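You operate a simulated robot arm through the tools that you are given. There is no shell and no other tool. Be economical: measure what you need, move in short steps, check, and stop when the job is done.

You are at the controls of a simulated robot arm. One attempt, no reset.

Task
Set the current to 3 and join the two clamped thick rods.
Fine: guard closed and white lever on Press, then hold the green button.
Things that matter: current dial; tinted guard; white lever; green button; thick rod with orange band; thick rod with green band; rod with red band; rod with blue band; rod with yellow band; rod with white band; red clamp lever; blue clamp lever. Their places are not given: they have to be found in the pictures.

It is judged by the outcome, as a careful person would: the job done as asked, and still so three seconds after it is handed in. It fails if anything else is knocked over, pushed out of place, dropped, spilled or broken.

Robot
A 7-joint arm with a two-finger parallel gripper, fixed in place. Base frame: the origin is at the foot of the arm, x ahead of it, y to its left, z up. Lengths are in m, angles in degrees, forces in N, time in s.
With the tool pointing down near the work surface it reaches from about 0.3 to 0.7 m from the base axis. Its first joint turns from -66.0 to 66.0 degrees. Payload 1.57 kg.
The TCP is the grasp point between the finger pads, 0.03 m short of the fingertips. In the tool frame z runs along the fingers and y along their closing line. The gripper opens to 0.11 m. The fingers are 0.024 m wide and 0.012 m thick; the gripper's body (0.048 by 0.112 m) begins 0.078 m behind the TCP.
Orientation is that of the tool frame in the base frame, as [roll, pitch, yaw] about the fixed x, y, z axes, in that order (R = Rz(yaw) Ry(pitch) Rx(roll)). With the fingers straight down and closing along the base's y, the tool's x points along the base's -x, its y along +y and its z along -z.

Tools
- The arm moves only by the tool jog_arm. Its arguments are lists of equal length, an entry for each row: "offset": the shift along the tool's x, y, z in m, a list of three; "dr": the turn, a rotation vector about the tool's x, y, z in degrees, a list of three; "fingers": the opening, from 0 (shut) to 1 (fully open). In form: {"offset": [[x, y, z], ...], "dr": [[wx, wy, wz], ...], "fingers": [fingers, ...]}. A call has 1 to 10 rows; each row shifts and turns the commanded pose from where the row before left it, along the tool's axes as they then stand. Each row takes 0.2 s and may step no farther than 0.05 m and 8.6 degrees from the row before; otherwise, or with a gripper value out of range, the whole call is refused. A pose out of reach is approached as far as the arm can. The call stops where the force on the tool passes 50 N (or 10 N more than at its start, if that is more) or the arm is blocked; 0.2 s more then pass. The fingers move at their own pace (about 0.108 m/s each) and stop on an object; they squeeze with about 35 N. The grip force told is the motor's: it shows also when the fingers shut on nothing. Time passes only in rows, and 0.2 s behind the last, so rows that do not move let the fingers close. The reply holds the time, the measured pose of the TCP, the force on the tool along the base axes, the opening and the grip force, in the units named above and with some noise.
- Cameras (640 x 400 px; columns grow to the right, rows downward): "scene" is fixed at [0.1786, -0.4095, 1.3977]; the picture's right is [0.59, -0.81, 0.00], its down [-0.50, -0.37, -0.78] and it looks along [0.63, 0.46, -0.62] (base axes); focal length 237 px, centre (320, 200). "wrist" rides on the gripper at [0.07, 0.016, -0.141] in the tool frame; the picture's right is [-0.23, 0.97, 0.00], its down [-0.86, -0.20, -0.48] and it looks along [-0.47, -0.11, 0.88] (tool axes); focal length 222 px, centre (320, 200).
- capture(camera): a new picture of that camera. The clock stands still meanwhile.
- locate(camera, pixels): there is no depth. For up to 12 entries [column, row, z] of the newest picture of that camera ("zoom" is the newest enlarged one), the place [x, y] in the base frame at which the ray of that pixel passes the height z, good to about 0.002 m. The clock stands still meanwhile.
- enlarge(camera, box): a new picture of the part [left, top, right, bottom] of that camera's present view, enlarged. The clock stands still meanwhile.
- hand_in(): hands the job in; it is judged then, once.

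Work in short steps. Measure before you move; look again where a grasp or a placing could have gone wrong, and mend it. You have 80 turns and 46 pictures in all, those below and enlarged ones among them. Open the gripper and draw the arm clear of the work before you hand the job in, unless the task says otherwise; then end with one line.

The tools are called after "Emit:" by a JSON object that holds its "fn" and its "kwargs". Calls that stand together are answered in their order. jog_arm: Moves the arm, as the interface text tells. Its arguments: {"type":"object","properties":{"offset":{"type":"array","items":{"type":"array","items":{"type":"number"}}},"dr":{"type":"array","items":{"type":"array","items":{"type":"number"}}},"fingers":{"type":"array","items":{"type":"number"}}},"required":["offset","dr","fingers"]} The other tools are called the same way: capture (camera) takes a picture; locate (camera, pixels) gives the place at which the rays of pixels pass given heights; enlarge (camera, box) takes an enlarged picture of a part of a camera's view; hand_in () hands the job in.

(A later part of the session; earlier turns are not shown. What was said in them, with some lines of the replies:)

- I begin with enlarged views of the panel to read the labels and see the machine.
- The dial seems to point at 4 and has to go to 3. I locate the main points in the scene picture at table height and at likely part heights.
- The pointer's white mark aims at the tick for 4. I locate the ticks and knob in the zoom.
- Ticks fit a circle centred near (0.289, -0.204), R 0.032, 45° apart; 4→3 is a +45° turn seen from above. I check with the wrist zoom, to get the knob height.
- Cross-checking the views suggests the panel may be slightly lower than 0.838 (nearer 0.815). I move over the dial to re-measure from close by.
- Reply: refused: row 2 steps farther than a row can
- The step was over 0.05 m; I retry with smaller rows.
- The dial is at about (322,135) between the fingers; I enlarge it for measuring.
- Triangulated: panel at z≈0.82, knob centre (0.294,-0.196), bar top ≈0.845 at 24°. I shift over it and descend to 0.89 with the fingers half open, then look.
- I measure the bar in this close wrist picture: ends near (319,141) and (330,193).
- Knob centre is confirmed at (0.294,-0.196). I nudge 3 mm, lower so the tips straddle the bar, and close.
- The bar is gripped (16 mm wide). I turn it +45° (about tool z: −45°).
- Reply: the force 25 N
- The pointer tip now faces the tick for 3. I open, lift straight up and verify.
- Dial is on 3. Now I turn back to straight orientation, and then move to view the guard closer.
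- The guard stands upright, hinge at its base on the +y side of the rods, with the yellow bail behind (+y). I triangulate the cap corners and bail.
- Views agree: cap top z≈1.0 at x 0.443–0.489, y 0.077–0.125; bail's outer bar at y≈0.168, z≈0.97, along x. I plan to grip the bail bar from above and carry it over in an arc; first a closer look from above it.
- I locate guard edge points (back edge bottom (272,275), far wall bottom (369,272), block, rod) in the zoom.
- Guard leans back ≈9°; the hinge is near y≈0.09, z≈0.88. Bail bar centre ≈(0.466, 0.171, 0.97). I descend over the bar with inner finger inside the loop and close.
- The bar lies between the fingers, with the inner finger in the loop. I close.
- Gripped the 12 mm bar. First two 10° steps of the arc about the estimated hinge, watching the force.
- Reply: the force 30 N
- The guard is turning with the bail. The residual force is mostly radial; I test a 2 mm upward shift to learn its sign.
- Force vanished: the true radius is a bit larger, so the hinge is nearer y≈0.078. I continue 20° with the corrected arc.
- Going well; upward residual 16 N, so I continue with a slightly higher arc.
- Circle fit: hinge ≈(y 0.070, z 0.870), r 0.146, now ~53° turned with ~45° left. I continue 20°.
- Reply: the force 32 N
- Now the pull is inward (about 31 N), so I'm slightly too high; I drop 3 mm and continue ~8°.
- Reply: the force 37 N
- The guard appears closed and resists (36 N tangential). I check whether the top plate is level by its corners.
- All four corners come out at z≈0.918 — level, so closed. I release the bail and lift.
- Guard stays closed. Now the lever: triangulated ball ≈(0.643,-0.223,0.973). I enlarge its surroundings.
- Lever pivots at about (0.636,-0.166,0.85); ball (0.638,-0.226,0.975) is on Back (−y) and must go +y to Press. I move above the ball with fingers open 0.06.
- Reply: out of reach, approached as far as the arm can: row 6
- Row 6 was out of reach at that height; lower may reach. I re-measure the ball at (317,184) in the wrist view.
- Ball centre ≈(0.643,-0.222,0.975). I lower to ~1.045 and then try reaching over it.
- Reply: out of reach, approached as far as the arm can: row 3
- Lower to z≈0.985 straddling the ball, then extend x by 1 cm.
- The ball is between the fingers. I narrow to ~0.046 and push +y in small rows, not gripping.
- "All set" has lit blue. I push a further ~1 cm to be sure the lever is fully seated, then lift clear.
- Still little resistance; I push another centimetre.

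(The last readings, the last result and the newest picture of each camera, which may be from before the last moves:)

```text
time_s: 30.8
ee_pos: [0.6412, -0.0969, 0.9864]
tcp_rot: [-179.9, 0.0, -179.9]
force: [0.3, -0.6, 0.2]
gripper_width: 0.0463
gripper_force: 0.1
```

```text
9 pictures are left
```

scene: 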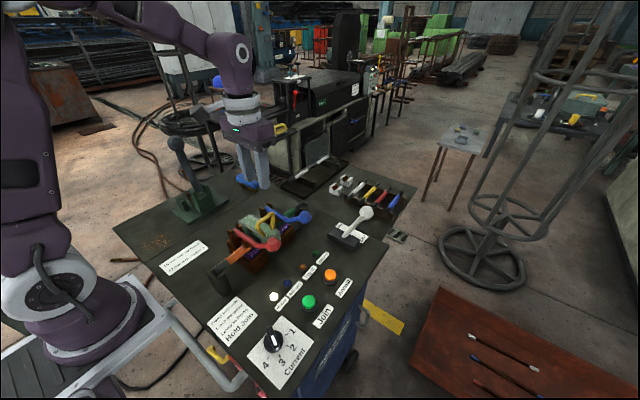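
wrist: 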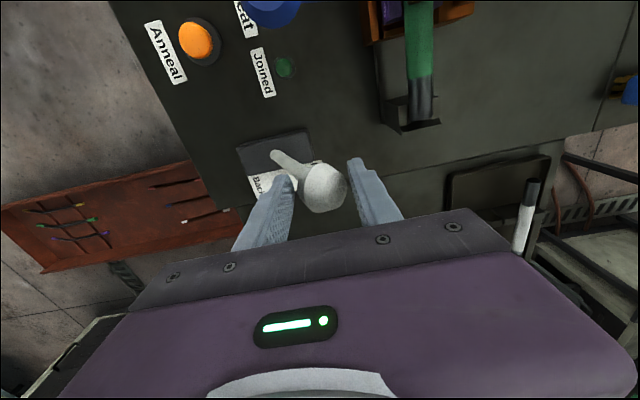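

The lever leans over to Press with the ball free between the fingers. I open, lift, and travel to above the green button.

Emit:
{"fn": "jog_arm", "kwargs": {"offset": [[0, -0.003, 0], [0.01, 0, -0.03], [0.02, 0, -0.04], [0.03, -0.015, -0.02], [0.037, -0.02, 0], [0.037, -0.02, 0], [0.037, -0.02, 0], [0.037, -0.02, 0], [0.033, -0.015, 0], [0, 0, 0]], "dr": [[0, 0, 0], [0, 0, 0], [0, 0, 0], [0, 0, 0], [0, 0, 0], [0, 0, 0], [0, 0, 0], [0, 0, 0], [0, 0, 0], [0, 0, 0]], "fingers": [0.65, 0.65, 0.65, 0.5, 0.3, 0, 0, 0, 0, 0]}}

Emit:
{"fn": "enlarge", "kwargs": {"camera": "wrist", "box": [200, 60, 440, 210]}}

Emit:
{"fn": "capture", "kwargs": {"camera": "scene"}}

```text
time_s: 33.0
ee_pos: [0.401, -0.2106, 1.074]
tcp_rot: [179.9, 0.0, -180.0]
force: [-0.1, 0.3, 0.4]
gripper_width: 0.0
gripper_force: 20.8
```

```text
2.67 times, centred on (320, 135) of wrist
```

zoom: 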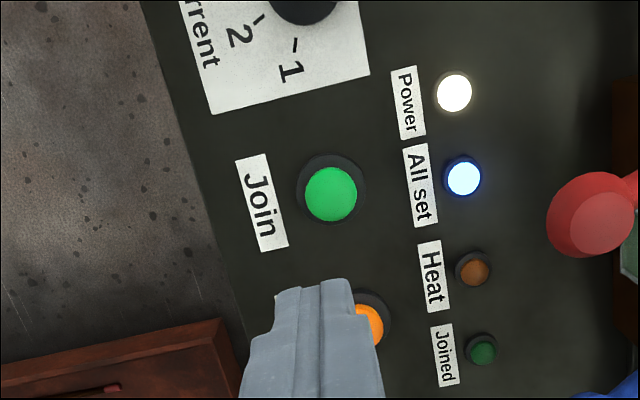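

```text
7 pictures are left
```

scene: 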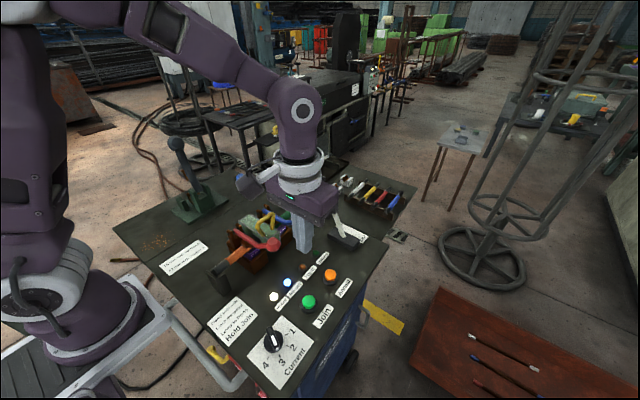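

"All set" is still lit. I triangulate the green cap: wrist zoom (331,193), scene (308.5,301).

Emit:
{"fn": "locate", "kwargs": {"camera": "zoom", "pixels": [[331, 193, 0.83], [331, 193, 0.85], [331, 193, 0.87]]}}

Emit:
{"fn": "locate", "kwargs": {"camera": "scene", "pixels": [[308.5, 301, 0.83], [308.5, 301, 0.85], [308.5, 301, 0.87]]}}

```text
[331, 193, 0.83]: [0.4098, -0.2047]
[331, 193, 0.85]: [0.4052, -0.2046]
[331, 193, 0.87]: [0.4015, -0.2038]
```

```text
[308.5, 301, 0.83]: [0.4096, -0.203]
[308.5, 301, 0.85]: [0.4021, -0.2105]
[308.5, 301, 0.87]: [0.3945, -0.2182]
```

Cap centre ≈(0.4085,-0.2045), top ≈0.838. I descend to tips ≈4 mm… about 0.85 above it first.

Emit:
{"fn": "jog_arm", "kwargs": {"offset": [[-0.0075, 0.006, 0.03], [0, 0, 0.045], [0, 0, 0.045], [0, 0, 0.045], [0, 0, 0.024], [0, 0, 0]], "dr": [[0, 0, 0], [0, 0, 0], [0, 0, 0], [0, 0, 0], [0, 0, 0], [0, 0, 0]], "fingers": [0, 0, 0, 0, 0, 0]}}

Emit:
{"fn": "enlarge", "kwargs": {"camera": "scene", "box": [250, 230, 370, 330]}}

```text
time_s: 34.4
ee_pos: [0.4083, -0.2039, 0.8883]
tcp_rot: [180.0, -0.1, -179.9]
force: [-0.2, -0.1, 0.0]
gripper_width: 0.0003
gripper_force: 21.9
```

```text
4.00 times, centred on (310, 280) of scene
```

zoom: 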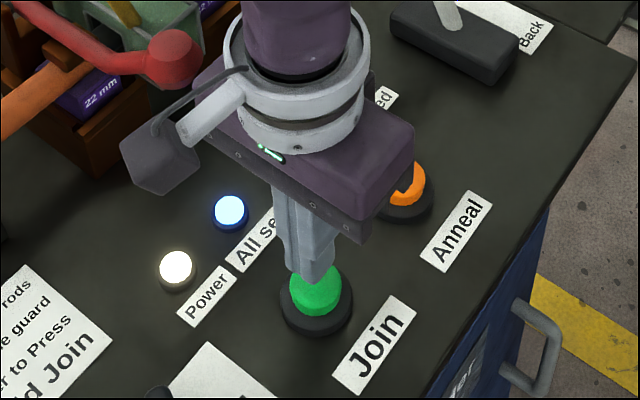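

The tips are just above the green cap, clear of Anneal. I press down in 3–4 mm rows.

Emit:
{"fn": "jog_arm", "kwargs": {"offset": [[0, 0, 0.005], [0, 0, 0.004], [0, 0, 0.004], [0, 0, 0.003], [0, 0, 0.003], [0, 0, 0.002], [0, 0, 0]], "dr": [[0, 0, 0], [0, 0, 0], [0, 0, 0], [0, 0, 0], [0, 0, 0], [0, 0, 0], [0, 0, 0]], "fingers": [0, 0, 0, 0, 0, 0, 0]}}

```text
time_s: 36.0
ee_pos: [0.4085, -0.2032, 0.8667]
tcp_rot: [179.9, 0.0, -180.0]
force: [-1.2, 0.7, 0.9]
gripper_width: 0.0001
gripper_force: 21.1
```

No contact yet at tip z≈0.837; I continue down.

Emit:
{"fn": "jog_arm", "kwargs": {"offset": [[0, 0, 0.002], [0, 0, 0.002], [0, 0, 0.002], [0, 0, 0]], "dr": [[0, 0, 0], [0, 0, 0], [0, 0, 0], [0, 0, 0]], "fingers": [0, 0, 0, 0]}}

```text
time_s: 37.0
ee_pos: [0.4072, -0.2037, 0.8597]
tcp_rot: [-179.9, 0.2, 179.9]
force: [1.7, -1.1, 20.0]
gripper_width: 0.0004
gripper_force: 20.9
```

Contact with 20 N upward. I press 2 mm more and hold, then view the lamps.

Emit:
{"fn": "jog_arm", "kwargs": {"offset": [[0, 0, 0.001], [0, 0, 0.001], [0, 0, 0], [0, 0, 0], [0, 0, 0], [0, 0, 0]], "dr": [[0, 0, 0], [0, 0, 0], [0, 0, 0], [0, 0, 0], [0, 0, 0], [0, 0, 0]], "fingers": [0, 0, 0, 0, 0, 0]}}

Emit:
{"fn": "enlarge", "kwargs": {"camera": "wrist", "box": [200, 0, 480, 200]}}

```text
time_s: 38.4
ee_pos: [0.408, -0.2032, 0.8587]
tcp_rot: [180.0, 0.1, -179.9]
force: [8.2, 6.1, 34.4]
gripper_width: 0.0
gripper_force: 21.4
```

```text
2.00 times, centred on (340, 100) of wrist
```

zoom: 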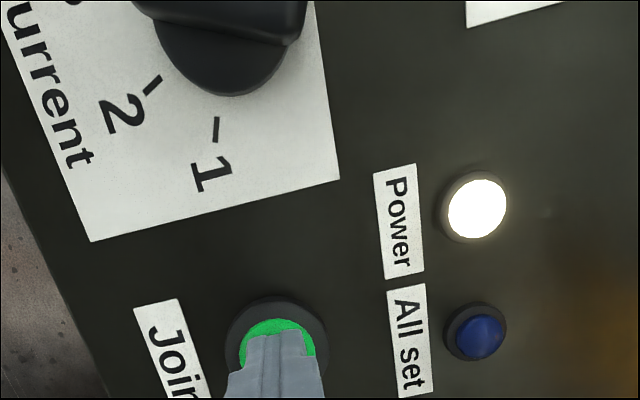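

"All set" is off and an orange glow shows at the right: heating seems on. I keep holding 1 s and look at the lamps.

Emit:
{"fn": "jog_arm", "kwargs": {"offset": [[0, 0, 0], [0, 0, 0], [0, 0, 0], [0, 0, 0], [0, 0, 0]], "dr": [[0, 0, 0], [0, 0, 0], [0, 0, 0], [0, 0, 0], [0, 0, 0]], "fingers": [0, 0, 0, 0, 0]}}

Emit:
{"fn": "enlarge", "kwargs": {"camera": "scene", "box": [210, 190, 370, 310]}}

```text
time_s: 39.6
ee_pos: [0.4076, -0.2025, 0.8586]
tcp_rot: [179.9, 0.1, -179.9]
force: [12.4, 5.7, 33.3]
gripper_width: 0.0
gripper_force: 21.3
```

```text
3.33 times, centred on (290, 250) of scene
```

zoom: 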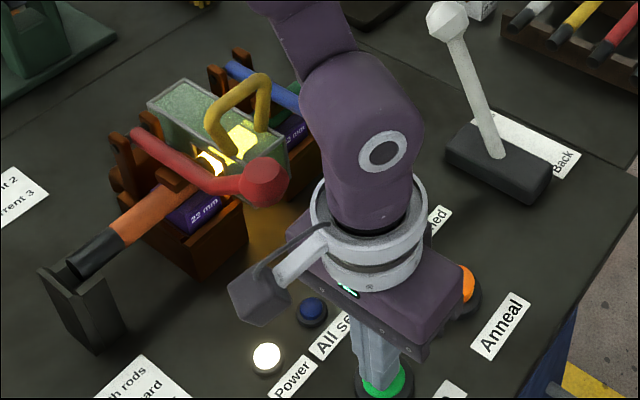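

The joint glows under the guard: heating runs. I keep holding for 2 s more and check.

Emit:
{"fn": "jog_arm", "kwargs": {"offset": [[0, 0, 0], [0, 0, 0], [0, 0, 0], [0, 0, 0], [0, 0, 0], [0, 0, 0], [0, 0, 0], [0, 0, 0], [0, 0, 0], [0, 0, 0]], "dr": [[0, 0, 0], [0, 0, 0], [0, 0, 0], [0, 0, 0], [0, 0, 0], [0, 0, 0], [0, 0, 0], [0, 0, 0], [0, 0, 0], [0, 0, 0]], "fingers": [0, 0, 0, 0, 0, 0, 0, 0, 0, 0]}}

Emit:
{"fn": "enlarge", "kwargs": {"camera": "scene", "box": [210, 190, 370, 310]}}

```text
time_s: 41.8
ee_pos: [0.4074, -0.2036, 0.8592]
tcp_rot: [-180.0, 0.0, -179.9]
force: [10.1, 0.8, 34.9]
gripper_width: 0.0
gripper_force: 21.3
```

```text
3.33 times, centred on (290, 250) of scene
```

zoom: 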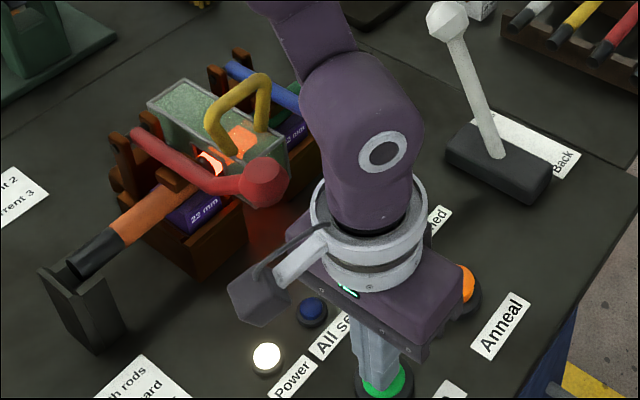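

The glow has dropped to red: the heating is over and it is cooling. I hold one more second, then lift off and check the Joined lamp.

Emit:
{"fn": "jog_arm", "kwargs": {"offset": [[0, 0, 0], [0, 0, 0], [0, 0, 0], [0, 0, 0], [0, 0, 0], [0, 0, 0], [0, 0, -0.04], [0, 0, -0.05], [0, 0, -0.05], [0.03, 0, -0.03]], "dr": [[0, 0, 0], [0, 0, 0], [0, 0, 0], [0, 0, 0], [0, 0, 0], [0, 0, 0], [0, 0, 0], [0, 0, 0], [0, 0, 0], [0, 0, 0]], "fingers": [0, 0, 0, 0, 0, 0, 0, 0, 0, 0]}}

Emit:
{"fn": "capture", "kwargs": {"camera": "wrist"}}

```text
time_s: 44.0
ee_pos: [0.3789, -0.2014, 1.0288]
tcp_rot: [180.0, 0.0, -179.9]
force: [0.2, 0.2, -0.5]
gripper_width: 0.0
gripper_force: 21.4
```

```text
2 pictures are left
```

wrist: 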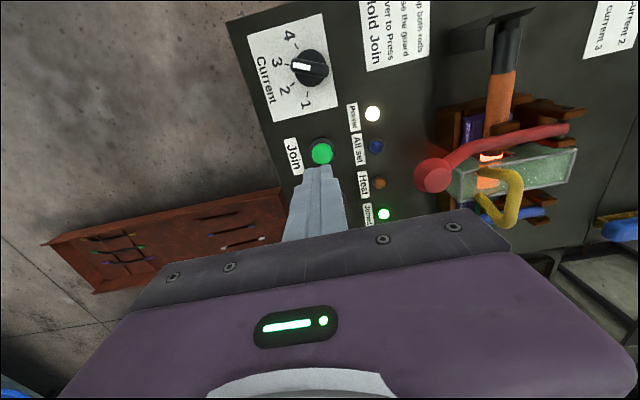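

The Joined lamp is lit green and the dial reads 3. I open the gripper and draw up clear.

Emit:
{"fn": "jog_arm", "kwargs": {"offset": [[0, 0, -0.04], [0, 0, -0.04], [0, 0, -0.04], [0, 0, -0.03], [0, 0, 0], [0, 0, 0]], "dr": [[0, 0, 0], [0, 0, 0], [0, 0, 0], [0, 0, 0], [0, 0, 0], [0, 0, 0]], "fingers": [0.5, 1, 1, 1, 1, 1]}}

Emit:
{"fn": "capture", "kwargs": {"camera": "scene"}}

```text
time_s: 45.4
ee_pos: [0.3786, -0.2036, 1.1807]
tcp_rot: [180.0, 0.0, -179.9]
force: [-0.4, 0.3, 0.9]
gripper_width: 0.11
gripper_force: 0.0
```

```text
1 pictures are left
```

scene: 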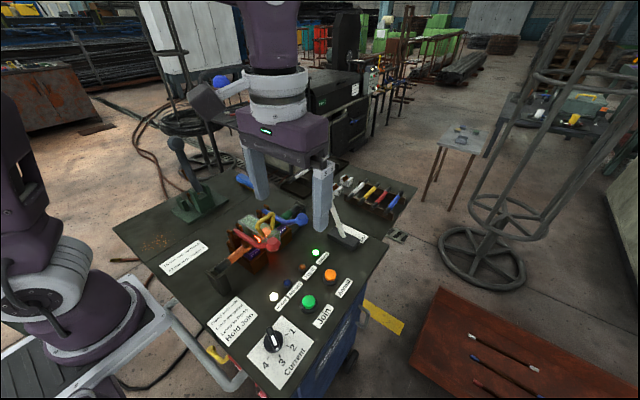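

Joined is lit, everything else is in place and the arm is clear; I hand in.

Emit:
{"fn": "hand_in", "kwargs": {}}

```text
The job is handed in.
```

The current dial is on 3 and the two clamped thick rods are joined: the guard is closed, the white lever is on Press, and the green Joined lamp was lit after I held the green button.
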